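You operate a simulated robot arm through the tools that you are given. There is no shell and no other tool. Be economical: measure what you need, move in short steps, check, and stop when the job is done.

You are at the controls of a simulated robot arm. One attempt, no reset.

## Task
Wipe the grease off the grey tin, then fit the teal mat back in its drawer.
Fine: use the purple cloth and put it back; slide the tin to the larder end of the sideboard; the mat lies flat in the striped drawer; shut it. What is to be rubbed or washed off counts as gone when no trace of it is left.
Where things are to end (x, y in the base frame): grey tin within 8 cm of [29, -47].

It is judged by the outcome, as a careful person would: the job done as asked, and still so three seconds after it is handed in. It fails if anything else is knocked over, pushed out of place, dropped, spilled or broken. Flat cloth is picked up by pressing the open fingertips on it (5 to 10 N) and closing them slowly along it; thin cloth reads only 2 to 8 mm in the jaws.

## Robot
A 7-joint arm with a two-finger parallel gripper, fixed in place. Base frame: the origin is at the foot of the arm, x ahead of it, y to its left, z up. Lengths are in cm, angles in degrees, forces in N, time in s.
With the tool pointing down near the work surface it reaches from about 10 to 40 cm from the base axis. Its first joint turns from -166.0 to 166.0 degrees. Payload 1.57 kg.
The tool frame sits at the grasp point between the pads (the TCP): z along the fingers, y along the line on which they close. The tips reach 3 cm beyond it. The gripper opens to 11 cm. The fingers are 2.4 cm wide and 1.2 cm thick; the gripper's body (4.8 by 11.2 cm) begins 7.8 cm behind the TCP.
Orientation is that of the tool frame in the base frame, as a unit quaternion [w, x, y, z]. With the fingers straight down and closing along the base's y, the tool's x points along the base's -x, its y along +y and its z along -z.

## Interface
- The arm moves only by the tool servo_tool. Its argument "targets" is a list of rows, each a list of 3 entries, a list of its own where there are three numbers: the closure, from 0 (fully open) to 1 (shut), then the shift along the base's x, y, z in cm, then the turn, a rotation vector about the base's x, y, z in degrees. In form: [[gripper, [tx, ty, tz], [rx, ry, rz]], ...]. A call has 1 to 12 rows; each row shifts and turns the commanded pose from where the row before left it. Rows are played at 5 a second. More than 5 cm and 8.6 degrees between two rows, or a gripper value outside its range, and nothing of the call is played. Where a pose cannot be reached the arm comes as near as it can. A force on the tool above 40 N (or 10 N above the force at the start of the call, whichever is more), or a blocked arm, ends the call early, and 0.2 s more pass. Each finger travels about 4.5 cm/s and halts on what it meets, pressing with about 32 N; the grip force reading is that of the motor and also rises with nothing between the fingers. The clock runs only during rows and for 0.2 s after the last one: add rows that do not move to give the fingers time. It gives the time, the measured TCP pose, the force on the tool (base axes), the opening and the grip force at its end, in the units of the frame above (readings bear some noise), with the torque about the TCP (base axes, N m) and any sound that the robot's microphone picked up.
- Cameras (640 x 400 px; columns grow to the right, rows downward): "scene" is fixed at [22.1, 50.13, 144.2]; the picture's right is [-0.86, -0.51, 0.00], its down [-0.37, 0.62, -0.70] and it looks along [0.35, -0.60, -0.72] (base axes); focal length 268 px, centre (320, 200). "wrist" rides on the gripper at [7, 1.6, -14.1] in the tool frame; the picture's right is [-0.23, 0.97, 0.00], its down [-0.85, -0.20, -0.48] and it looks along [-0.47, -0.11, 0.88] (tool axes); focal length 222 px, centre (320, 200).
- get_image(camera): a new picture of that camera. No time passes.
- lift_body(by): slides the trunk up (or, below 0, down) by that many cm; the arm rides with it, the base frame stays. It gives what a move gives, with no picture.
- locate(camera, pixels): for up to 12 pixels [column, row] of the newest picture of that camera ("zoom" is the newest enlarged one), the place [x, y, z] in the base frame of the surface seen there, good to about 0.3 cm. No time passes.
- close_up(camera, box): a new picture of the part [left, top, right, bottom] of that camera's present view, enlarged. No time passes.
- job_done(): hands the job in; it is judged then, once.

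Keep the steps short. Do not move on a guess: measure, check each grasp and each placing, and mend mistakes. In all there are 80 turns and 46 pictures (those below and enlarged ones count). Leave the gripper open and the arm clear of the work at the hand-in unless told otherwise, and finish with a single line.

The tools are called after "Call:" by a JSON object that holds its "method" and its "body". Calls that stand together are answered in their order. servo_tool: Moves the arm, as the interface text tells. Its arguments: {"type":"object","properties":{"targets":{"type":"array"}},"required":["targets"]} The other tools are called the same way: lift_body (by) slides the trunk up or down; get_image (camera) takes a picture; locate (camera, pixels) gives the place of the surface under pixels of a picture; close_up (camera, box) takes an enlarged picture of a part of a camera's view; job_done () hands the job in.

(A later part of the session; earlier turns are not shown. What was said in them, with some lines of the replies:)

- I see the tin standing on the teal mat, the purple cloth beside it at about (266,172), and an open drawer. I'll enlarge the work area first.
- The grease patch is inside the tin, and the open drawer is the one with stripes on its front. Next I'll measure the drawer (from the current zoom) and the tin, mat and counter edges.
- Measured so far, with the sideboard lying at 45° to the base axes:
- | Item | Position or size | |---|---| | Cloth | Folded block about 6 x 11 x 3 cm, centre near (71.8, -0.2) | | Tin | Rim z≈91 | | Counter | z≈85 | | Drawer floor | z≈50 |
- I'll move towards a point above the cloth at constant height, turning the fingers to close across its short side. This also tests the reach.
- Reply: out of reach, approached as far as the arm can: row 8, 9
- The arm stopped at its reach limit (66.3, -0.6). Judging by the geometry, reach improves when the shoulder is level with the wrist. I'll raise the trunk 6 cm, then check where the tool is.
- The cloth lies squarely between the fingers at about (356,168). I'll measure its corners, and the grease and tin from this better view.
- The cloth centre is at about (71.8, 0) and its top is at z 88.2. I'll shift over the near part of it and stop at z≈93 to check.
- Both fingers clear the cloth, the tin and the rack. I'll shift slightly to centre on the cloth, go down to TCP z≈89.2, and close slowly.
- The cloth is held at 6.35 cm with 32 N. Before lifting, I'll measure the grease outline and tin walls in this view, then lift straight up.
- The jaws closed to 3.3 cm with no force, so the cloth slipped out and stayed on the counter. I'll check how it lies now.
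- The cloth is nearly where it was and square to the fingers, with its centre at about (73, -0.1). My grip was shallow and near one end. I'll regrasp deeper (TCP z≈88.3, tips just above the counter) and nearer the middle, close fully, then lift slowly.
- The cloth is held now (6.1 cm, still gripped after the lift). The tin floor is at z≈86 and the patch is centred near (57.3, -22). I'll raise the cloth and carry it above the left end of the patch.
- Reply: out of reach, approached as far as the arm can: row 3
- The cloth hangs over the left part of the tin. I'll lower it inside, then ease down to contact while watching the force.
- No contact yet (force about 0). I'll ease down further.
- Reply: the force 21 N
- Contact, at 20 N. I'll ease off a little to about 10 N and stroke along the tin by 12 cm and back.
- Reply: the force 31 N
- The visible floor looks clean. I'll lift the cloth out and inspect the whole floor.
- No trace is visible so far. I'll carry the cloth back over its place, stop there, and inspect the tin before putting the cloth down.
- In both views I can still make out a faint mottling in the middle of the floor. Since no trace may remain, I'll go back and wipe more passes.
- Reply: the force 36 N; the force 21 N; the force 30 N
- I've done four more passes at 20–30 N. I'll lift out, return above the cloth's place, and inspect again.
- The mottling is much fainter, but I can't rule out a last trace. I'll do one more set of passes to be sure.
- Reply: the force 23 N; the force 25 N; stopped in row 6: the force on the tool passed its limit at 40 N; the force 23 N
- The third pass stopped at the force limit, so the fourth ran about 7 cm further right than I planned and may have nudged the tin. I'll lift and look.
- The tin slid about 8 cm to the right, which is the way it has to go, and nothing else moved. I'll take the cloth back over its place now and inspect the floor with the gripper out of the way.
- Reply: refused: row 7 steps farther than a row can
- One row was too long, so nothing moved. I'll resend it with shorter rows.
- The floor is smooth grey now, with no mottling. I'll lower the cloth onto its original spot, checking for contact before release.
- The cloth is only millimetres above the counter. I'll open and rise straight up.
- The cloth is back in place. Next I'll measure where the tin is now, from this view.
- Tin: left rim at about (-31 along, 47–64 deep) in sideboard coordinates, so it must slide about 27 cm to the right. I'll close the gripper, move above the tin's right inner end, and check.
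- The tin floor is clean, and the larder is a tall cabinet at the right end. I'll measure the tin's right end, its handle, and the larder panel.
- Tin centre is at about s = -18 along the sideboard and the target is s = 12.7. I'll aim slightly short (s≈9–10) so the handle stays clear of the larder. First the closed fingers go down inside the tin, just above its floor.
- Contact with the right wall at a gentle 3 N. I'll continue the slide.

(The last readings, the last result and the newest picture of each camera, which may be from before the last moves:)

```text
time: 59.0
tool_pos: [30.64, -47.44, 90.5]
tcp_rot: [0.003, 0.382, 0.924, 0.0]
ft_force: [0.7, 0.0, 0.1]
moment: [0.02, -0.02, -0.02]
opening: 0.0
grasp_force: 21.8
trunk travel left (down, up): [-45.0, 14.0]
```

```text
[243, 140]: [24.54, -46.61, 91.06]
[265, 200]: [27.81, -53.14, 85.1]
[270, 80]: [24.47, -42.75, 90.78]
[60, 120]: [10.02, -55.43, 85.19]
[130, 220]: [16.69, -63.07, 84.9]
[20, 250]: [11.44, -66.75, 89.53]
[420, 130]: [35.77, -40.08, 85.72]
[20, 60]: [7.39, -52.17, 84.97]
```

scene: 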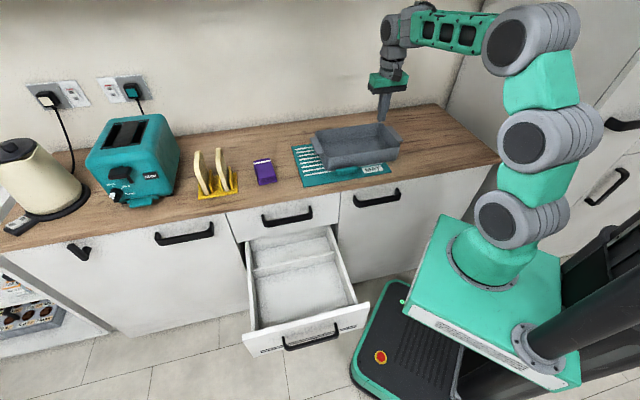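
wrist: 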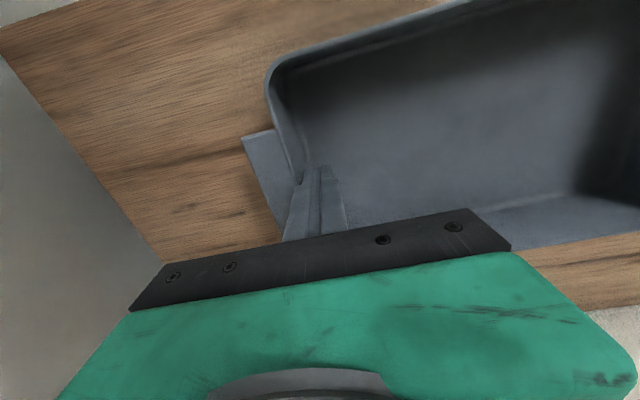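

The tin's handle end is at s≈15.6 and the counter ends at s≈32. Another 10 cm puts the tin's centre at s≈10, within tolerance.

Call:
{"method": "servo_tool", "body": {"targets": [[1, [-1.3, -1.2, 0], [0, 0, 0]], [1, [-1.3, -1.2, 0], [0, 0, 0]], [1, [-1.3, -1.2, 0], [0, 0, 0]], [1, [-1.3, -1.2, 0], [0, 0, 0]], [1, [-1.3, -1.2, 0], [0, 0, 0]], [1, [-1, -0.9, 0], [0, 0, 0]], [1, [0, 0, 0], [0, 0, 0]], [1, [1, 1, 0], [0, 0, 0]], [1, [0, 0, 4], [0, 0, 0]], [1, [0, 0, 4], [0, 0, 0]], [1, [0, 0, 4], [0, 0, 0]], [1, [0, 0, 0], [0, 0, 0]]]}}

Call:
{"method": "get_image", "body": {"camera": "scene"}}

```text
time: 61.6
tool_pos: [24.32, -53.34, 102.37]
tcp_rot: [0.004, 0.382, 0.924, 0.0]
ft_force: [-0.2, 0.3, 0.3]
moment: [0.01, 0.01, 0.04]
opening: 0.0
grasp_force: 21.3
trunk travel left (down, up): [-45.0, 14.0]
```

```text
19 pictures are left
```

scene: 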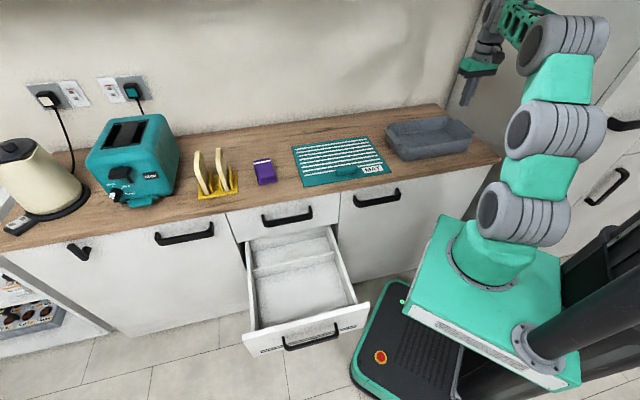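

The tin has slid right and is off the mat. I'll check its position and measure the mat's corners and handle in detail.

Call:
{"method": "close_up", "body": {"camera": "scene", "box": [280, 100, 480, 225]}}

```text
3.20 times, centred on (380, 162) of scene
```

zoom: 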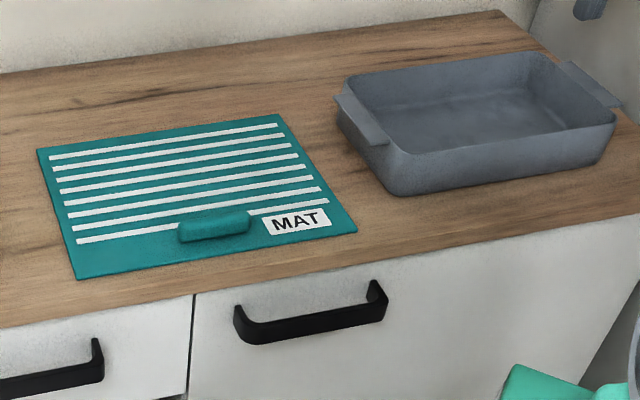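

Call:
{"method": "locate", "body": {"camera": "zoom", "pixels": [[40, 150], [278, 116], [355, 231], [77, 277], [214, 222], [182, 232], [248, 222], [214, 240], [345, 88], [405, 155], [614, 120], [530, 55]]}}

Call:
{"method": "locate", "body": {"camera": "zoom", "pixels": [[480, 95], [620, 105], [340, 100], [200, 215], [180, 240], [235, 215], [250, 230], [190, 225], [210, 200], [100, 200]]}}

```text
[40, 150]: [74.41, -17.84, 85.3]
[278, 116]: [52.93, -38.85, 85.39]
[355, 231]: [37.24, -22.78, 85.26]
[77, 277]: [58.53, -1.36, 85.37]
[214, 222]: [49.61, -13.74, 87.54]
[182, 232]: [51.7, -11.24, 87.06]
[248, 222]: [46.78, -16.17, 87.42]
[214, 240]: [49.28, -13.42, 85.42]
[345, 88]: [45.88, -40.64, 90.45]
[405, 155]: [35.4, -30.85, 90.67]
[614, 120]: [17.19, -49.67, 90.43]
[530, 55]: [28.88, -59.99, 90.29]
```

```text
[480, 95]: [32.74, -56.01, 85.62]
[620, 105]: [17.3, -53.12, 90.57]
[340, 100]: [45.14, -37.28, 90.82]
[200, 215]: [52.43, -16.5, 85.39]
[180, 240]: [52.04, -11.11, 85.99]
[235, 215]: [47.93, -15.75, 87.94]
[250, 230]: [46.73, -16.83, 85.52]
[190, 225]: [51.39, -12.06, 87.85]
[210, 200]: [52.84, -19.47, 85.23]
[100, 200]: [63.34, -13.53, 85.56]
```

The tin's centre is at about (31.8, -45.3), 3.3 cm from its target, so it's done. The mat is 30 x 22.7 cm with a handle tab near its front edge, centred at about (49.4, -13.8) with its top at z≈88. Near the drawer front the camera side of the hand would be cramped. So I'll move back over the mat while turning the hand half round, to put the camera on the wall side.

Call:
{"method": "servo_tool", "body": {"targets": [[0.5, [2.29, 3.6, 0], [0, 0, 8]], [0.5, [2.29, 3.6, 0], [0, 0, 8]], [0.5, [2.29, 3.6, 0], [0, 0, 8]], [0.5, [2.29, 3.6, 0], [0, 0, 8]], [0.5, [2.29, 3.6, 0], [0, 0, 8]], [0.5, [2.29, 3.6, 0], [0, 0, 8]], [0.5, [2.29, 3.6, 0], [0, 0, 8]], [0.5, [2.29, 3.6, 0], [0, 0, 8]], [0.5, [2.29, 3.6, 0], [0, 0, 8]], [0.5, [2.29, 3.6, 0], [0, 0, 8]], [0.5, [2.29, 3.5, 0], [0, 0, 8]], [0.5, [0, 0, 0], [0, 0, 0]]]}}

Call:
{"method": "servo_tool", "body": {"targets": [[0, [0, 0, 0], [0, 0, 8]], [0, [0, 0, 0], [0, 0, 8]], [0, [0, 0, 0], [0, 0, 8]], [0, [0, 0, 0], [0, 0, 8]], [0, [0, 0, 0], [0, 0, 8]], [0, [0, 0, 0], [0, 0, 8]], [0, [0, 0, 0], [0, 0, 8]], [0, [0, 0, 0], [0, 0, 8]], [0, [0, 0, 0], [0, 0, 8]], [0, [0, 0, 0], [0, 0, 8]], [0, [0, 0, 0], [0, 0, 8]], [0, [0, 0, 0], [0, 0, 4]]]}}

Call:
{"method": "get_image", "body": {"camera": "wrist"}}

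```text
time: 64.2
tool_pos: [49.45, -13.71, 102.36]
tcp_rot: [0.002, -0.368, 0.93, 0.002]
ft_force: [-0.2, 0.0, -0.8]
moment: [-0.03, 0.0, 0.02]
opening: 5.49
grasp_force: 0.1
trunk travel left (down, up): [-45.0, 14.0]
```

```text
time: 66.8
tool_pos: [49.36, -13.82, 102.47]
tcp_rot: [0.0, 0.924, -0.381, -0.002]
ft_force: [0.1, 0.2, 0.0]
moment: [0.0, 0.02, 0.01]
opening: 11.0
grasp_force: 0.1
trunk travel left (down, up): [-45.0, 14.0]
```

```text
17 pictures are left
```

wrist: 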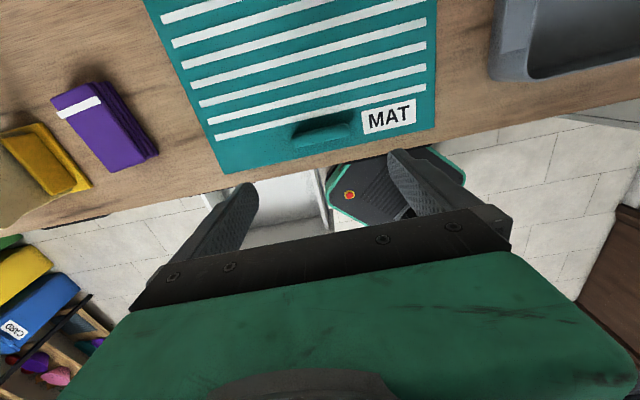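

The half turn worked and the view is good. I'll measure the handle from here.

Call:
{"method": "locate", "body": {"camera": "wrist", "pixels": [[296, 130], [359, 120], [325, 125], [325, 132], [330, 145], [300, 145], [362, 135], [320, 152], [217, 172], [435, 128], [330, 140]]}}

Call:
{"method": "close_up", "body": {"camera": "wrist", "box": [260, 90, 420, 190]}}

```text
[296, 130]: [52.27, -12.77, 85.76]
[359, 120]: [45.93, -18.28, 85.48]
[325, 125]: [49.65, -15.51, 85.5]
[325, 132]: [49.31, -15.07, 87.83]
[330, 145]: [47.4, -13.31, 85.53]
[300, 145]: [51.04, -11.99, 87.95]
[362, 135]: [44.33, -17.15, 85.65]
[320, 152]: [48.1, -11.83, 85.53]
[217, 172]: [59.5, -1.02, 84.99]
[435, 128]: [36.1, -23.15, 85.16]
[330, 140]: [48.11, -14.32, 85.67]
```

```text
4.00 times, centred on (340, 140) of wrist
```

zoom: 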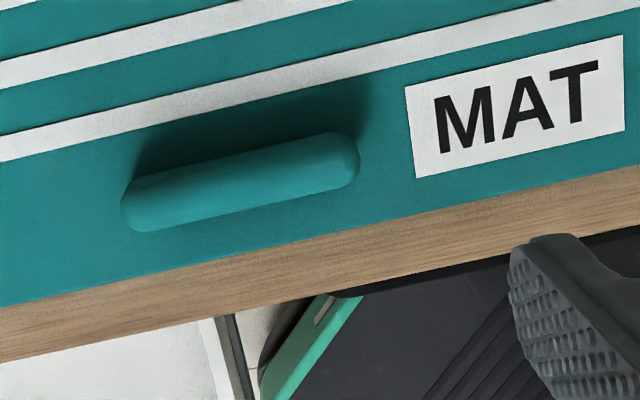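

The handle is a rounded bar about 7.5 x 1.8 cm, 2.6 cm behind the mat's front edge. Before choosing the grip, I need the drawer compartment's exact inner size and the upper handle's reach.

Call:
{"method": "close_up", "body": {"camera": "scene", "box": [225, 200, 385, 360]}}

```text
2.50 times, centred on (305, 280) of scene
```

zoom: 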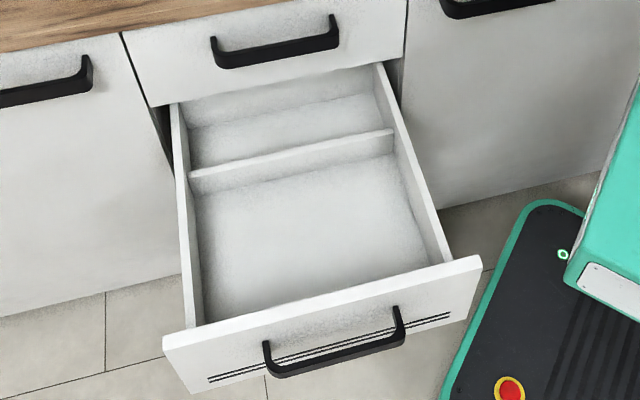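

Call:
{"method": "locate", "body": {"camera": "zoom", "pixels": [[204, 326], [452, 258], [330, 290], [330, 303], [195, 250], [423, 200], [290, 158], [290, 165], [274, 55], [330, 38], [190, 280], [430, 195]]}}

Call:
{"method": "locate", "body": {"camera": "zoom", "pixels": [[290, 185], [198, 195], [396, 165], [408, 205], [204, 290], [440, 262], [215, 320], [182, 200], [405, 160], [320, 360], [335, 80], [120, 340]]}}

```text
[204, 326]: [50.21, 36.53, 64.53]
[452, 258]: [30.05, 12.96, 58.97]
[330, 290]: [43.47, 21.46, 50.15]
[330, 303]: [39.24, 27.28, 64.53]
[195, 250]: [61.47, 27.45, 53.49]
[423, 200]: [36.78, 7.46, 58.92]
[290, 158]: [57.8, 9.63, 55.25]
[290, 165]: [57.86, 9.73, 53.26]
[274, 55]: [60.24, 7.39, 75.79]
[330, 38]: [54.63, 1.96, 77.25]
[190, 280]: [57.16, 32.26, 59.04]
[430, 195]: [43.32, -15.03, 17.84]
```

```text
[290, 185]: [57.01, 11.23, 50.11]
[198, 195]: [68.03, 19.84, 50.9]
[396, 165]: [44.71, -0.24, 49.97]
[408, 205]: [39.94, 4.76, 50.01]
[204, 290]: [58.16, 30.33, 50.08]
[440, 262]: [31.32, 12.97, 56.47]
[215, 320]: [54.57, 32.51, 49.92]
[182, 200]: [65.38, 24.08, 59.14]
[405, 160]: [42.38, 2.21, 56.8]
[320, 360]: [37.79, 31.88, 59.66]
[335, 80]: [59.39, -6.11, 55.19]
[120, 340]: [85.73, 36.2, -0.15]
```

Compartment: 31.2 cm wide (s −62.7…−31.4), from the divider at d=34 to the front panel at d≈10, with the floor at z=50. The mat (30.1 x 22.7) fits with about 0.5 cm to spare at each side. Gripping the bar at its two ends keeps the hand narrow beside the drawer front, so I'll try that grip. First I'll descend to the bar.

Call:
{"method": "servo_tool", "body": {"targets": [[0, [0.2, -0.2, -4], [0, 0, 0]], [0, [0, 0, -4], [0, 0, 0]], [0, [0, 0, -3], [0, 0, 0]], [0, [0, 0, -2], [0, 0, 0]], [0, [0, 0, -0.7], [0, 0, 0]], [0, [0, 0, 0], [0, 0, 0]]]}}

Call:
{"method": "get_image", "body": {"camera": "wrist"}}

```text
time: 68.2
tool_pos: [49.72, -13.98, 88.67]
tcp_rot: [-0.001, 0.924, -0.382, -0.003]
ft_force: [0.1, 0.0, 0.3]
moment: [0.0, 0.0, -0.01]
opening: 11.02
grasp_force: 0.2
trunk travel left (down, up): [-45.0, 14.0]
```

```text
14 pictures are left
```

wrist: 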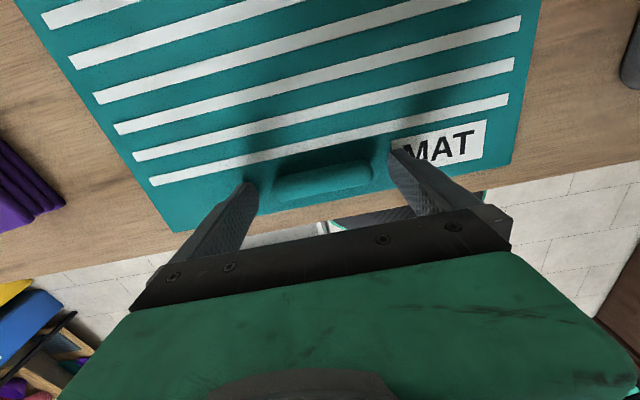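

The bar is between the fingertips. I'll close slowly and make a small test lift.

Call:
{"method": "servo_tool", "body": {"targets": [[0.15, [0, 0, 0], [0, 0, 0]], [0.25, [0, 0, 0], [0, 0, 0]], [0.4, [0, 0, 0], [0, 0, 0]], [0.6, [0, 0, 0], [0, 0, 0]], [1, [0, 0, 0], [0, 0, 0]], [1, [0, 0, 0], [0, 0, 0]], [1, [0, 0, 0], [0, 0, 0]]]}}

Call:
{"method": "servo_tool", "body": {"targets": [[1, [0, 0, 0.4], [0, 0, 0]], [1, [0, 0, 0.6], [0, 0, 0]], [1, [0, 0, 0.6], [0, 0, 0]], [1, [0, 0, 0], [0, 0, 0]]]}}

Call:
{"method": "close_up", "body": {"camera": "scene", "box": [270, 110, 410, 198]}}

```text
time: 69.8
tool_pos: [49.53, -14.02, 88.77]
tcp_rot: [0.0, 0.924, -0.382, -0.003]
ft_force: [-1.1, -1.1, -0.5]
moment: [-0.09, 0.18, -0.16]
opening: 7.97
grasp_force: 31.3
trunk travel left (down, up): [-45.0, 14.0]
```

```text
time: 70.8
tool_pos: [49.52, -14.08, 90.5]
tcp_rot: [-0.001, 0.924, -0.381, -0.002]
ft_force: [-0.1, -0.8, -2.0]
moment: [0.11, 0.09, 0.0]
opening: 7.94
grasp_force: 32.7
trunk travel left (down, up): [-45.0, 14.0]
```

```text
4.55 times, centred on (340, 154) of scene
```

zoom: 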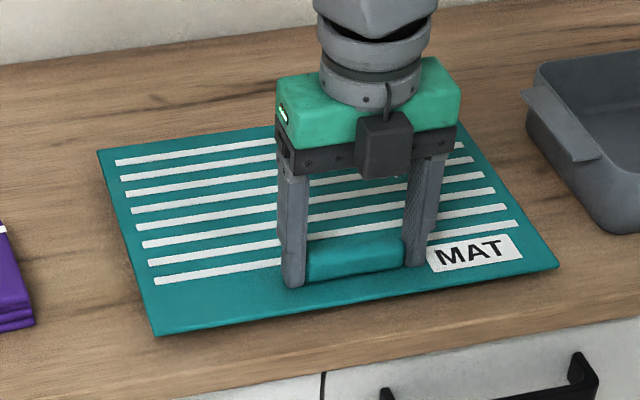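

The mat is held at the bar (7.94 cm, 32 N). I notice a dark box on the front side of the hand, so I'll measure it because it matters near the drawer front.

Call:
{"method": "locate", "body": {"camera": "zoom", "pixels": [[385, 175], [385, 145], [362, 120], [410, 118], [310, 125], [300, 165], [130, 200], [155, 330], [555, 268], [355, 260], [100, 152], [290, 150]]}}

Call:
{"method": "servo_tool", "body": {"targets": [[1, [0, 0, 1.5], [0, 0, 0]], [1, [0, 0, 2], [0, 0, 0]], [1, [0, 0, 2], [0, 0, 0]], [1, [0, 0, 2], [0, 0, 0]], [1, [0, 0, 0], [0, 0, 0]]]}}

Call:
{"method": "close_up", "body": {"camera": "scene", "box": [270, 90, 430, 190]}}

```text
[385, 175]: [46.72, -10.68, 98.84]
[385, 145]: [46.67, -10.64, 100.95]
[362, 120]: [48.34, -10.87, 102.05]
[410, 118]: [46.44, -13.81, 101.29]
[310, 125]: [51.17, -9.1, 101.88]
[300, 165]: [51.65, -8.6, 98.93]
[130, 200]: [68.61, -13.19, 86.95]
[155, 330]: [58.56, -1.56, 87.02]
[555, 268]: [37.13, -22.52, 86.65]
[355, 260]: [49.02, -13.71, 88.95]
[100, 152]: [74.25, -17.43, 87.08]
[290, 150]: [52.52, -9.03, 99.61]
```

```text
time: 72.0
tool_pos: [49.56, -14.2, 97.87]
tcp_rot: [0.0, 0.924, -0.382, -0.002]
ft_force: [1.1, 0.2, -2.0]
moment: [0.11, 0.1, 0.02]
opening: 7.95
grasp_force: 31.9
trunk travel left (down, up): [-45.0, 14.0]
```

```text
4.00 times, centred on (350, 140) of scene
```

zoom: 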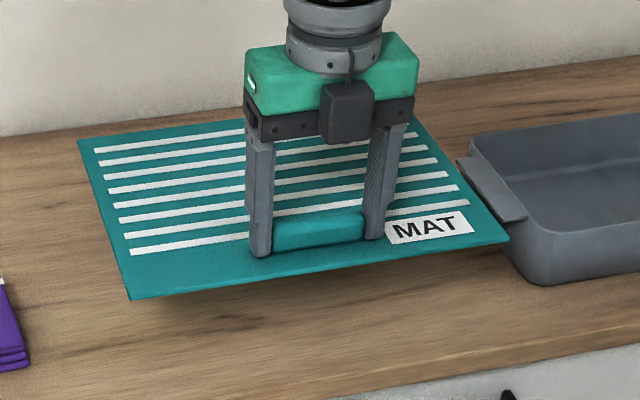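

The mat is rigid, weighs about 2 N, and hangs perfectly flat. But the box protrudes 4.4 cm forward, 8.3 cm above the TCP, and would touch the drawer front when the mat is fully down. I'll set the mat back down, lean the hand 15° towards the wall, and regrip so the box clears.

Call:
{"method": "servo_tool", "body": {"targets": [[1, [0, 0, -4], [0, 0, 0]], [1, [0, 0, -4], [0, 0, 0]], [1, [0, 0, -1.05], [0, 0, 0]], [1, [0, 0, 0], [0, 0, 0]], [0.15, [0, 0, 0], [0, 0, 0]], [0.1, [0, 0, 0], [0, 0, 0]], [0.1, [0, 0, 0.2], [0, 0, 0]], [0.1, [0.2, -0.2, 0], [5.3, 5.3, 0]], [0.1, [0.2, -0.2, 0], [5.3, 5.3, 0]], [0.1, [0, 0, 0], [0, 0, 0]]]}}

Call:
{"method": "get_image", "body": {"camera": "wrist"}}

```text
time: 74.2
tool_pos: [50.03, -14.59, 89.02]
tcp_rot: [-0.05, 0.916, -0.379, -0.124]
ft_force: [0.0, -0.1, -0.2]
moment: [0.02, 0.02, -0.03]
opening: 9.9
grasp_force: 0.0
trunk travel left (down, up): [-45.0, 14.0]
```

```text
11 pictures are left
```

wrist: 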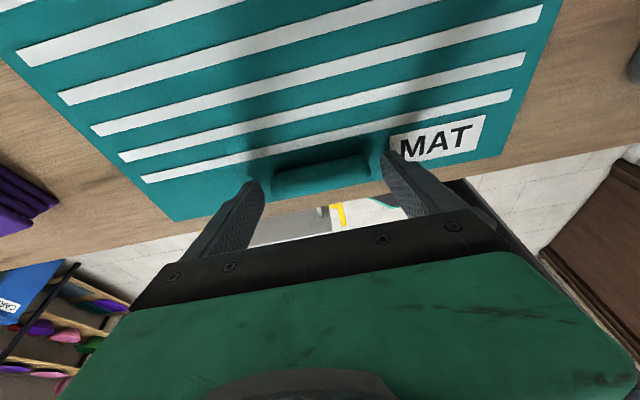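

The hand leans towards the wall and the bar is still between the fingertips. I'll regrip and lift.

Call:
{"method": "servo_tool", "body": {"targets": [[0.2, [0, 0, -0.1], [0, 0, 0]], [0.3, [0, 0, 0], [0, 0, 0]], [0.5, [0, 0, 0], [0, 0, 0]], [1, [0, 0, 0], [0, 0, 0]], [1, [0, 0, 0], [0, 0, 0]], [1, [0, 0, 0], [0, 0, 0]], [1, [0, 0, 0.5], [0, 0, 0]], [1, [0, 0, 1], [0, 0, 0]], [1, [0, 0, 2], [0, 0, 0]], [1, [0, 0, 2], [0, 0, 0]], [1, [0, 0, 2], [0, 0, 0]], [1, [0, 0, 0], [0, 0, 0]]]}}

Call:
{"method": "get_image", "body": {"camera": "scene"}}

Call:
{"method": "locate", "body": {"camera": "scene", "pixels": [[304, 180], [292, 144], [393, 166], [320, 160], [345, 170], [310, 165]]}}

```text
time: 76.8
tool_pos: [49.94, -14.38, 96.31]
tcp_rot: [-0.05, 0.916, -0.379, -0.123]
ft_force: [0.3, 0.0, -2.2]
moment: [0.09, 0.11, 0.01]
opening: 7.97
grasp_force: 31.8
trunk travel left (down, up): [-45.0, 14.0]
```

```text
10 pictures are left
```

scene: 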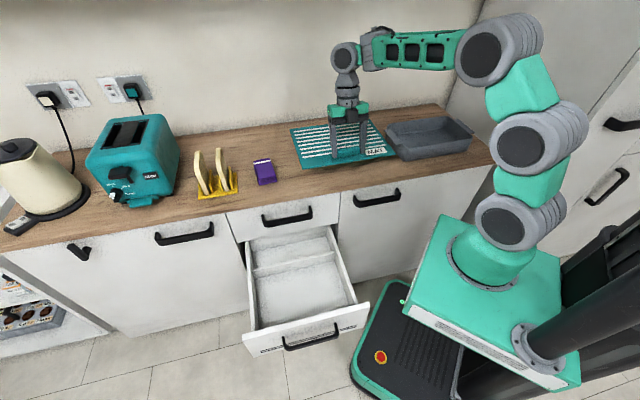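

```text
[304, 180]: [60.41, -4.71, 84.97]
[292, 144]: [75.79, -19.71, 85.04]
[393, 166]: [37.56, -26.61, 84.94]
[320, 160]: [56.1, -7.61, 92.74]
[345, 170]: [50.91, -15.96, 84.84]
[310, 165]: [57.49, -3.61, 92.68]
```

The grip is good (7.97 cm, 2.2 N of weight) and the mat is level. I'll raise it a little and carry it diagonally to above the drawer compartment, aiming for TCP (43.0, 23.4).

Call:
{"method": "servo_tool", "body": {"targets": [[1, [0, 0, 3], [0, 0, 0]], [1, [-0.775, 4.2, 0], [0, 0, 0]], [1, [-0.775, 4.2, 0], [0, 0, 0]], [1, [-0.775, 4.2, 0], [0, 0, 0]], [1, [-0.775, 4.2, 0], [0, 0, 0]], [1, [-0.775, 4.2, 0], [0, 0, 0]], [1, [-0.775, 4.2, 0], [0, 0, 0]], [1, [-0.775, 4.2, 0], [0, 0, 0]], [1, [-0.775, 4.2, 0], [0, 0, 0]], [1, [-0.775, 4.2, 0], [0, 0, 0]], [1, [0, 0, 0], [0, 0, 0]]]}}

Call:
{"method": "get_image", "body": {"camera": "scene"}}

```text
time: 79.2
tool_pos: [42.74, 23.25, 99.5]
tcp_rot: [-0.049, 0.916, -0.38, -0.123]
ft_force: [0.8, -0.6, -2.8]
moment: [0.14, 0.09, 0.01]
opening: 7.97
grasp_force: 31.9
trunk travel left (down, up): [-45.0, 14.0]
```

```text
9 pictures are left
```

scene: 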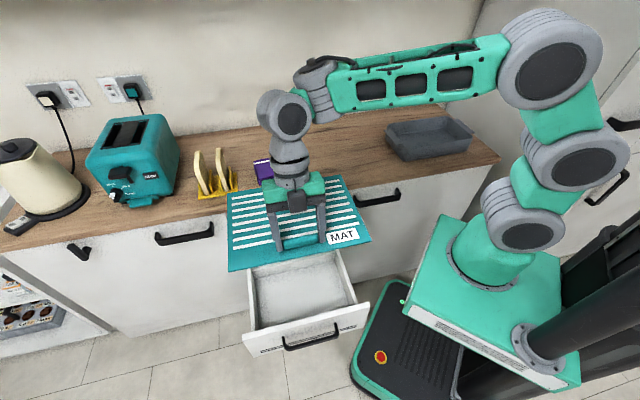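

Before lowering 45 cm, I'll check that the wrist and forearm won't meet the counter: I'll measure them and the mat corners.

Call:
{"method": "locate", "body": {"camera": "scene", "pixels": [[315, 75], [325, 110], [345, 100], [400, 88], [470, 70], [285, 115], [290, 150], [229, 271], [370, 240], [228, 192], [340, 177], [550, 60]]}}

```text
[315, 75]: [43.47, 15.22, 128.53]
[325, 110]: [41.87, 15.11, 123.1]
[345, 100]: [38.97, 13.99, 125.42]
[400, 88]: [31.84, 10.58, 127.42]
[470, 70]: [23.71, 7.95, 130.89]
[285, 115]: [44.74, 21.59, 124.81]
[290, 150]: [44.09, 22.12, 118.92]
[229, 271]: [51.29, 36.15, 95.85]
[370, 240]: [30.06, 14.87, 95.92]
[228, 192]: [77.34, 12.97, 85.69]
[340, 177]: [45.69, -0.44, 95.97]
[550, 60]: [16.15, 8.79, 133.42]
```

There's ample clearance: the arm stays in front of d≈28 and the counter edge is at 40. The mat spans s −61.8…−31.8. I'll nudge it 0.25 cm left to centre it, then lower the trunk 29 cm to just above the drawer front and check.

Call:
{"method": "servo_tool", "body": {"targets": [[1, [0.18, 0.18, 0], [0, 0, 0]], [1, [0, 0, 0], [0, 0, 0]]]}}

Call:
{"method": "lift_body", "body": {"by": -29}}

Call:
{"method": "close_up", "body": {"camera": "scene", "box": [215, 200, 395, 360]}}

```text
time: 79.8
tool_pos: [42.95, 23.45, 99.49]
tcp_rot: [-0.05, 0.916, -0.378, -0.124]
ft_force: [0.0, 0.4, -2.8]
moment: [0.09, 0.14, 0.0]
opening: 7.94
grasp_force: 31.9
trunk travel left (down, up): [-45.0, 14.0]
```

```text
time: 82.7
tool_pos: [43.01, 23.43, 70.44]
tcp_rot: [-0.05, 0.916, -0.379, -0.123]
ft_force: [0.7, -0.9, -2.3]
moment: [0.12, 0.09, -0.01]
opening: 8.0
grasp_force: 32.4
trunk travel left (down, up): [-16.0, 43.0]
```

```text
2.50 times, centred on (305, 280) of scene
```

zoom: 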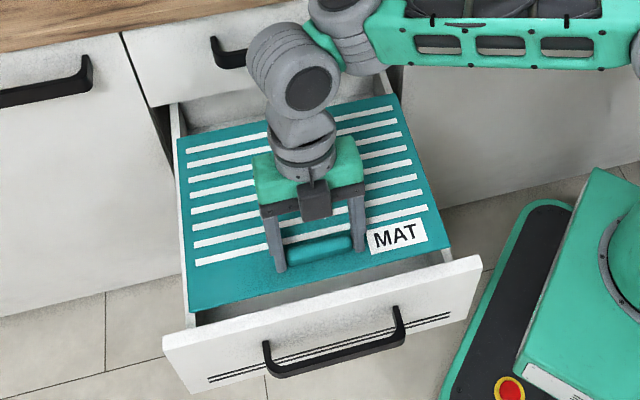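

Call:
{"method": "locate", "body": {"camera": "zoom", "pixels": [[191, 309], [449, 247], [181, 143], [392, 98], [200, 322], [340, 283], [340, 292], [340, 300], [445, 257], [184, 290], [452, 262], [400, 110]]}}

```text
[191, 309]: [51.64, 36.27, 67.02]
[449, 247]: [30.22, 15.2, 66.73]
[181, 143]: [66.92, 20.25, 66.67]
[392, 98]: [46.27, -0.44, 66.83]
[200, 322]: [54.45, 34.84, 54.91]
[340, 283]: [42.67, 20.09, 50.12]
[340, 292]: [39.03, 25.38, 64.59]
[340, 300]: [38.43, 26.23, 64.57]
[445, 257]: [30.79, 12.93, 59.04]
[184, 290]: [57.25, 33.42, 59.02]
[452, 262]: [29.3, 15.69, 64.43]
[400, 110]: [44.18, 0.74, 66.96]
```

The mat is centred: 0.5–0.6 cm clear at the sides, 0.8 at the front and 0.7 at the divider. I'll lower it straight down in small rows, which stop on any force.

Call:
{"method": "servo_tool", "body": {"targets": [[1, [0, 0, -1.2], [0, 0, 0]], [1, [0, 0, -1.2], [0, 0, 0]], [1, [0, 0, -1.2], [0, 0, 0]], [1, [0, 0, -1.2], [0, 0, 0]], [1, [0, 0, -1.2], [0, 0, 0]], [1, [0, 0, -1.2], [0, 0, 0]], [1, [0, 0, -1.2], [0, 0, 0]], [1, [0, 0, -1.2], [0, 0, 0]], [1, [0, 0, -1.2], [0, 0, 0]], [1, [0, 0, -1.2], [0, 0, 0]], [1, [0, 0, -1.2], [0, 0, 0]], [1, [0, 0, 0], [0, 0, 0]]]}}

```text
time: 85.3
tool_pos: [42.98, 23.46, 57.34]
tcp_rot: [-0.05, 0.916, -0.379, -0.124]
ft_force: [-0.7, 0.8, -2.4]
moment: [0.15, 0.13, 0.0]
opening: 7.96
grasp_force: 31.7
trunk travel left (down, up): [-16.0, 43.0]
```

No contact, and the mat is inside the walls. I'll continue gently to the floor.

Call:
{"method": "servo_tool", "body": {"targets": [[1, [0, 0, -0.8], [0, 0, 0]], [1, [0, 0, -0.8], [0, 0, 0]], [1, [0, 0, -0.8], [0, 0, 0]], [1, [0, 0, -0.5], [0, 0, 0]], [1, [0, 0, -0.3], [0, 0, 0]], [1, [0, 0, 0], [0, 0, 0]]]}}

```text
time: 86.7
tool_pos: [42.88, 23.54, 54.09]
tcp_rot: [-0.051, 0.916, -0.379, -0.122]
ft_force: [1.4, 2.8, 8.2]
moment: [-0.49, 0.37, -0.1]
opening: 7.96
grasp_force: 31.7
trunk travel left (down, up): [-16.0, 43.0]
```

The force reads 8 N upward at the expected floor height. I'll check that the mat lies flat before letting go.

Call:
{"method": "close_up", "body": {"camera": "scene", "box": [215, 210, 395, 360]}}

Call:
{"method": "locate", "body": {"camera": "zoom", "pixels": [[205, 300], [430, 255], [195, 180], [390, 140], [230, 250], [400, 220], [250, 300], [380, 270]]}}

```text
2.67 times, centred on (305, 285) of scene
```

zoom: 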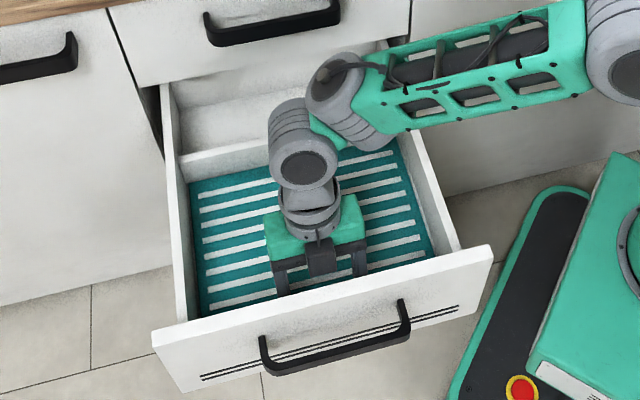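

```text
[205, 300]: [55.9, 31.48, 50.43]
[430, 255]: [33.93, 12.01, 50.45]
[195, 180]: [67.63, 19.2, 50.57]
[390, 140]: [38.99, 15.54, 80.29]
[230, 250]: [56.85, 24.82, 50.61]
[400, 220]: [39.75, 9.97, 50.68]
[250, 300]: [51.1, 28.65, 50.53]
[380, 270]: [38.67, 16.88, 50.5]
```

The mat reads z≈50.5 everywhere, so it's flat in the compartment. I'll relieve the pressure, open a little, and rise straight up.

Call:
{"method": "servo_tool", "body": {"targets": [[1, [0, 0, 0.15], [0, 0, 0]], [0.15, [0, 0, 0], [0, 0, 0]], [0.08, [0, 0, 0], [0, 0, 0]], [0.08, [0, 0, 0], [0, 0, 0]], [0.08, [0, 0, 1], [0, 0, 0]], [0.08, [0, 0, 3], [0, 0, 0]], [0.08, [0, 0, 4], [0, 0, 0]], [0.08, [0, 0, 4], [0, 0, 0]], [0.08, [0, 0, 4], [0, 0, 0]], [0.08, [0, 0, 0], [0, 0, 0]]]}}

Call:
{"method": "get_image", "body": {"camera": "wrist"}}

```text
time: 88.9
tool_pos: [42.87, 23.42, 70.14]
tcp_rot: [-0.05, 0.916, -0.379, -0.124]
ft_force: [0.0, 0.1, 0.9]
moment: [0.03, 0.0, -0.03]
opening: 10.13
grasp_force: 0.1
trunk travel left (down, up): [-16.0, 43.0]
```

```text
6 pictures are left
```

wrist: 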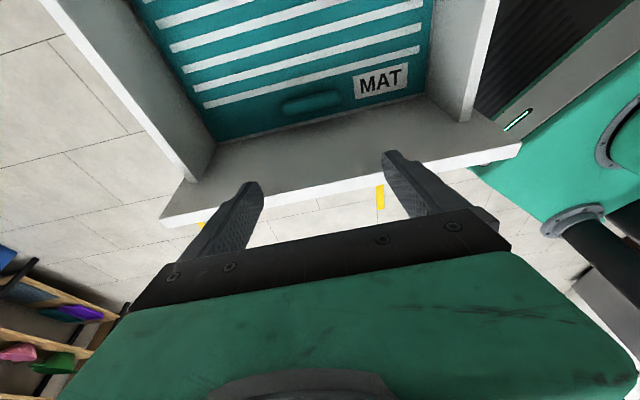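

The mat lies flat and square inside. Now I'll shut the drawer by pushing its front above its handle, with the fingers pointing towards the wall so the hand stays under and clear of the upper handle. First I'll rise, move out in front, and lean the hand the other way (about 50°).

Call:
{"method": "servo_tool", "body": {"targets": [[0.5, [0, 0, 4], [0, 0, 0]], [1, [0, 0, 4], [0, 0, 0]], [1, [0, 0, 2], [0, 0, 0]], [1, [-1.2, 1.2, 0], [-5.75, -5.75, 0]], [1, [-1.2, 1.2, 0], [-5.75, -5.75, 0]], [1, [-1.2, 1.2, 0], [-5.75, -5.75, 0]], [1, [-1.2, 1.2, 0], [-5.75, -5.75, 0]], [1, [-1.2, 1.2, 0], [-5.75, -5.75, 0]], [1, [-1.2, 1.2, 0], [-5.75, -5.75, 0]], [1, [-1.2, 1.2, 0], [-5.75, -5.75, 0]], [1, [-1.2, 1.2, 0], [-5.75, -5.75, 0]], [1, [0, 0, 0], [0, 0, 0]]]}}

Call:
{"method": "get_image", "body": {"camera": "scene"}}

```text
time: 91.5
tool_pos: [34.2, 29.28, 74.26]
tcp_rot: [0.129, 0.871, -0.361, 0.307]
ft_force: [0.8, 0.0, 0.6]
moment: [0.04, 0.0, 0.03]
opening: 0.01
grasp_force: 20.9
out of reach, approached as far as the arm can: row 3, 9, 10, 11
trunk travel left (down, up): [-16.0, 43.0]
```

```text
5 pictures are left
```

scene: 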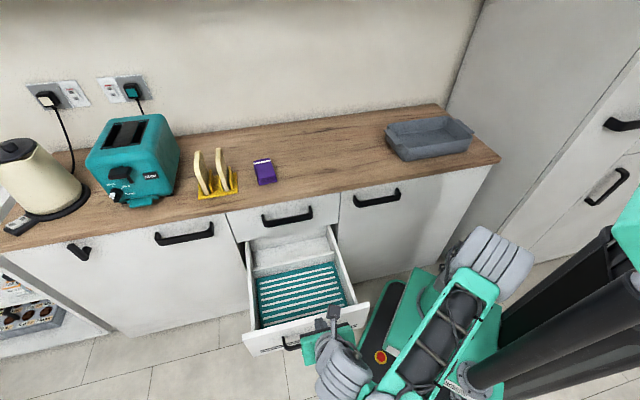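

The hand now leans 39° and its tip is in front of the drawer. The drawer's top edge is at z 64.5 and its handle at z≈59.6. I'll lower so the tips sit between those two, still short of the panel.

Call:
{"method": "servo_tool", "body": {"targets": [[1, [0.5, 0.5, -3], [0, 0, 0]], [1, [0.5, 0.5, -3], [0, 0, 0]], [1, [0.4, 0.4, -3], [0, 0, 0]], [1, [0, 0, 0], [0, 0, 0]]]}}

Call:
{"method": "close_up", "body": {"camera": "wrist", "box": [120, 40, 520, 290]}}

```text
time: 92.5
tool_pos: [35.62, 30.73, 65.43]
tcp_rot: [0.129, 0.871, -0.361, 0.307]
ft_force: [-0.9, -0.5, -0.5]
moment: [-0.02, -0.02, -0.01]
opening: 0.0
grasp_force: 20.9
trunk travel left (down, up): [-16.0, 43.0]
```

```text
1.60 times, centred on (320, 165) of wrist
```

zoom: 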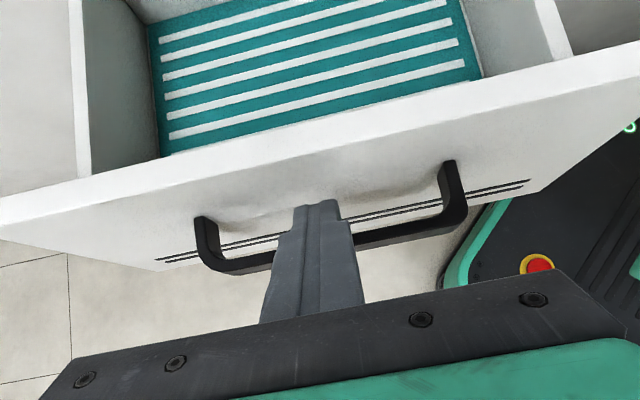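

The tip is in front of the panel, above the handle bar, and the mat is visible flat inside. I'll lower slightly and begin pushing gently.

Call:
{"method": "servo_tool", "body": {"targets": [[1, [0, 0, -0.5], [0, 0, 0]], [1, [0.7, -0.7, 0], [0, 0, 0]], [1, [0.7, -0.7, 0], [0, 0, 0]], [1, [0.7, -0.7, 0], [0, 0, 0]], [1, [0.7, -0.7, 0], [0, 0, 0]], [1, [0.7, -0.7, 0], [0, 0, 0]], [1, [0, 0, 0], [0, 0, 0]]]}}

```text
time: 94.1
tool_pos: [39.11, 27.1, 64.61]
tcp_rot: [0.129, 0.871, -0.36, 0.307]
ft_force: [-0.6, -0.6, 1.4]
moment: [0.02, 0.01, 0.04]
opening: 0.0
grasp_force: 21.0
trunk travel left (down, up): [-16.0, 43.0]
```

The force is tiny. I'll continue pushing, leaning the hand gradually further.

Call:
{"method": "servo_tool", "body": {"targets": [[1, [1.06, -1.06, -0.04], [-0.7, -0.7, 0]], [1, [1.06, -1.06, -0.04], [-0.7, -0.7, 0]], [1, [1.06, -1.06, -0.04], [-0.7, -0.7, 0]], [1, [1.06, -1.06, -0.04], [-0.7, -0.7, 0]], [1, [1.06, -1.06, -0.04], [-0.7, -0.7, 0]], [1, [1.06, -1.06, -0.04], [-0.7, -0.7, 0]], [1, [1.06, -1.06, -0.04], [-0.7, -0.7, 0]], [1, [1.06, -1.06, -0.04], [-0.7, -0.7, 0]], [1, [1.06, -1.06, -0.04], [-0.7, -0.7, 0]], [1, [1.06, -1.06, -0.04], [-0.7, -0.7, 0]], [1, [0, 0, 0], [0, 0, 0]]]}}

Call:
{"method": "get_image", "body": {"camera": "scene"}}

```text
time: 96.5
tool_pos: [49.74, 16.43, 64.42]
tcp_rot: [0.159, 0.841, -0.349, 0.381]
ft_force: [1.2, 0.2, 0.1]
moment: [0.0, 0.0, -0.01]
opening: 0.02
grasp_force: 20.8
trunk travel left (down, up): [-16.0, 43.0]
```

```text
3 pictures are left
```

scene: 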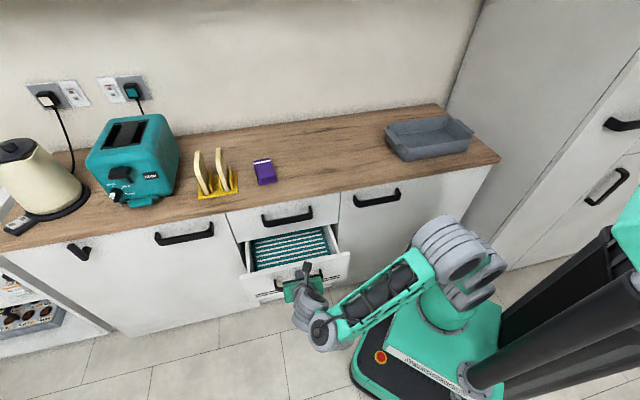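

The drawer is closing and the mat is still flat inside. I'll push another 12 cm.

Call:
{"method": "servo_tool", "body": {"targets": [[1, [0.85, -0.85, 0], [0, 0, 0]], [1, [0.85, -0.85, 0], [0, 0, 0]], [1, [0.85, -0.85, 0], [0, 0, 0]], [1, [0.85, -0.85, 0], [0, 0, 0]], [1, [0.85, -0.85, 0], [0, 0, 0]], [1, [0.85, -0.85, 0], [0, 0, 0]], [1, [0.85, -0.85, 0], [0, 0, 0]], [1, [0.85, -0.85, 0], [0, 0, 0]], [1, [0.85, -0.85, 0], [0, 0, 0]], [1, [0.85, -0.85, 0], [0, 0, 0]], [1, [0, 0, 0], [0, 0, 0]]]}}

Call:
{"method": "servo_tool", "body": {"targets": [[1, [0.35, -0.35, 0], [0, 0, 0]], [1, [0.35, -0.35, 0], [0, 0, 0]], [1, [0.35, -0.35, 0], [0, 0, 0]], [1, [0, 0, 0], [0, 0, 0]]]}}

```text
time: 98.9
tool_pos: [58.12, 8.01, 64.42]
tcp_rot: [0.159, 0.842, -0.348, 0.381]
ft_force: [0.8, 0.0, 0.2]
moment: [0.02, 0.03, -0.01]
opening: 0.0
grasp_force: 21.5
trunk travel left (down, up): [-16.0, 43.0]
```

```text
time: 99.9
tool_pos: [59.24, 7.01, 64.39]
tcp_rot: [0.159, 0.841, -0.348, 0.381]
ft_force: [0.1, 0.0, -0.1]
moment: [0.0, -0.02, 0.01]
opening: 0.0
grasp_force: 21.4
trunk travel left (down, up): [-16.0, 43.0]
```

No stop yet; the contact is at d≈40. I'll keep going in small steps until the force rises.

Call:
{"method": "servo_tool", "body": {"targets": [[1, [0.25, -0.25, 0], [0, 0, 0]], [1, [0.25, -0.25, 0], [0, 0, 0]], [1, [0.25, -0.25, 0], [0, 0, 0]], [1, [0, 0, 0], [0, 0, 0]]]}}

Call:
{"method": "servo_tool", "body": {"targets": [[1, [0.2, -0.2, 0], [0, 0, 0]], [1, [0.2, -0.2, 0], [0, 0, 0]], [1, [0, 0, 0], [0, 0, 0]]]}}

```text
time: 100.9
tool_pos: [60.01, 6.23, 64.44]
tcp_rot: [0.16, 0.841, -0.349, 0.381]
ft_force: [-0.1, 0.0, 0.6]
moment: [0.05, 0.01, 0.0]
opening: 0.01
grasp_force: 21.3
trunk travel left (down, up): [-16.0, 43.0]
```

```text
time: 101.7
tool_pos: [60.12, 6.16, 64.47]
tcp_rot: [0.159, 0.843, -0.347, 0.378]
ft_force: [-33.0, 23.7, 14.0]
moment: [-0.03, 0.07, -0.19]
opening: 0.0
grasp_force: 21.4
trunk travel left (down, up): [-16.0, 43.0]
stopped in row 3: the force on the tool passed its limit at 42 N (the readings are from after the stop); the commanded pose is now the measured one
```

A firm stop at d≈41, so the drawer is shut. I'll back straight out, open the gripper, and look.

Call:
{"method": "servo_tool", "body": {"targets": [[1, [-1.4, 1.4, 0], [0, 0, 0]], [1, [-2.5, 2.5, 0], [0, 0, 0]], [1, [-2.5, 2.5, 0], [0, 0, 0]], [1, [-2.5, 2.5, 0], [0, 0, 0]], [0.5, [-2.5, 2.5, 0], [0, 0, 0]], [0, [-2.5, 2.5, 0], [0, 0, 0]], [0, [0, 0, 0], [0, 0, 0]], [0, [0, 0, 0], [0, 0, 0]], [0, [0, 0, 0], [0, 0, 0]]]}}

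Call:
{"method": "get_image", "body": {"camera": "scene"}}

Call:
{"method": "locate", "body": {"camera": "scene", "pixels": [[300, 205], [245, 225], [262, 252], [320, 240], [300, 243], [262, 244], [325, 232], [266, 170], [390, 127], [400, 159], [473, 135], [440, 118]]}}

```text
time: 103.7
tool_pos: [46.64, 19.45, 64.21]
tcp_rot: [0.16, 0.843, -0.348, 0.378]
ft_force: [-0.3, -0.2, 0.2]
moment: [-0.03, -0.01, 0.0]
opening: 10.2
grasp_force: 0.0
trunk travel left (down, up): [-16.0, 43.0]
```

```text
2 pictures are left
```

scene: 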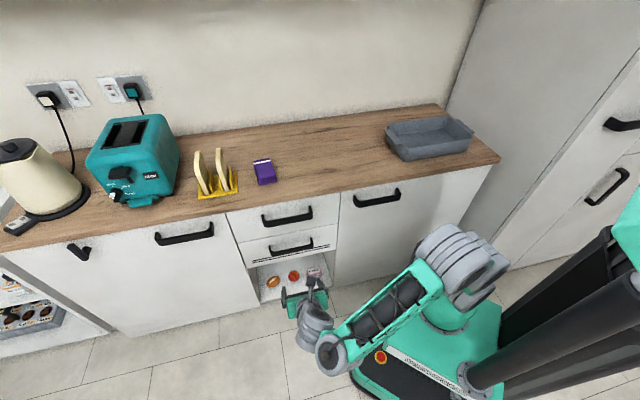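

```text
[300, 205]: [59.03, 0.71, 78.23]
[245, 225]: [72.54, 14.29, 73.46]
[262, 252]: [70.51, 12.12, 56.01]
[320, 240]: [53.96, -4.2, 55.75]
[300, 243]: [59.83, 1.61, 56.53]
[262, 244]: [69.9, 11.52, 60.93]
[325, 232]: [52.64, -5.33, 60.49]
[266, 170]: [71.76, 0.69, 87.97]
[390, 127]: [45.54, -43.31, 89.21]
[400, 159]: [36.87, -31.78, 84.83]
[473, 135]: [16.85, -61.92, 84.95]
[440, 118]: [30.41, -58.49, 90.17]
```

The drawer front (d≈41.3) is flush with the front above it (41.2), so it's shut. Last, a close look at the tin for any remaining grease.

Call:
{"method": "close_up", "body": {"camera": "scene", "box": [375, 105, 485, 174]}}

Call:
{"method": "servo_tool", "body": {"targets": [[0, [-1.5, 1.5, 0], [0, 0, 0]], [0, [-1.5, 1.5, 0], [0, 0, 0]], [0, [0, 0, 0], [0, 0, 0]], [0, [0, 0, 0], [0, 0, 0]]]}}

```text
5.80 times, centred on (430, 140) of scene
```

zoom: 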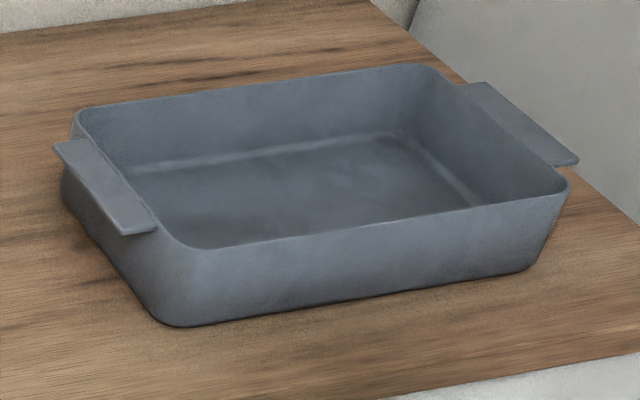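

```text
time: 104.7
tool_pos: [43.49, 22.6, 64.28]
tcp_rot: [0.16, 0.843, -0.348, 0.378]
ft_force: [0.3, 0.9, -1.0]
moment: [0.01, 0.01, 0.0]
opening: 11.01
grasp_force: 0.1
trunk travel left (down, up): [-16.0, 43.0]
```

The tin is clean and at the larder end, the cloth is back in its place, the mat is flat in the shut drawer, and the gripper is open and clear. Handing in.

Call:
{"method": "job_done", "body": {}}

```text
The job is handed in.
```

The grey tin is wiped clean with no grease visible and sits about 3 cm from its target at the larder end, the purple cloth is back in place, and the teal mat lies flat in the striped drawer, which is shut.
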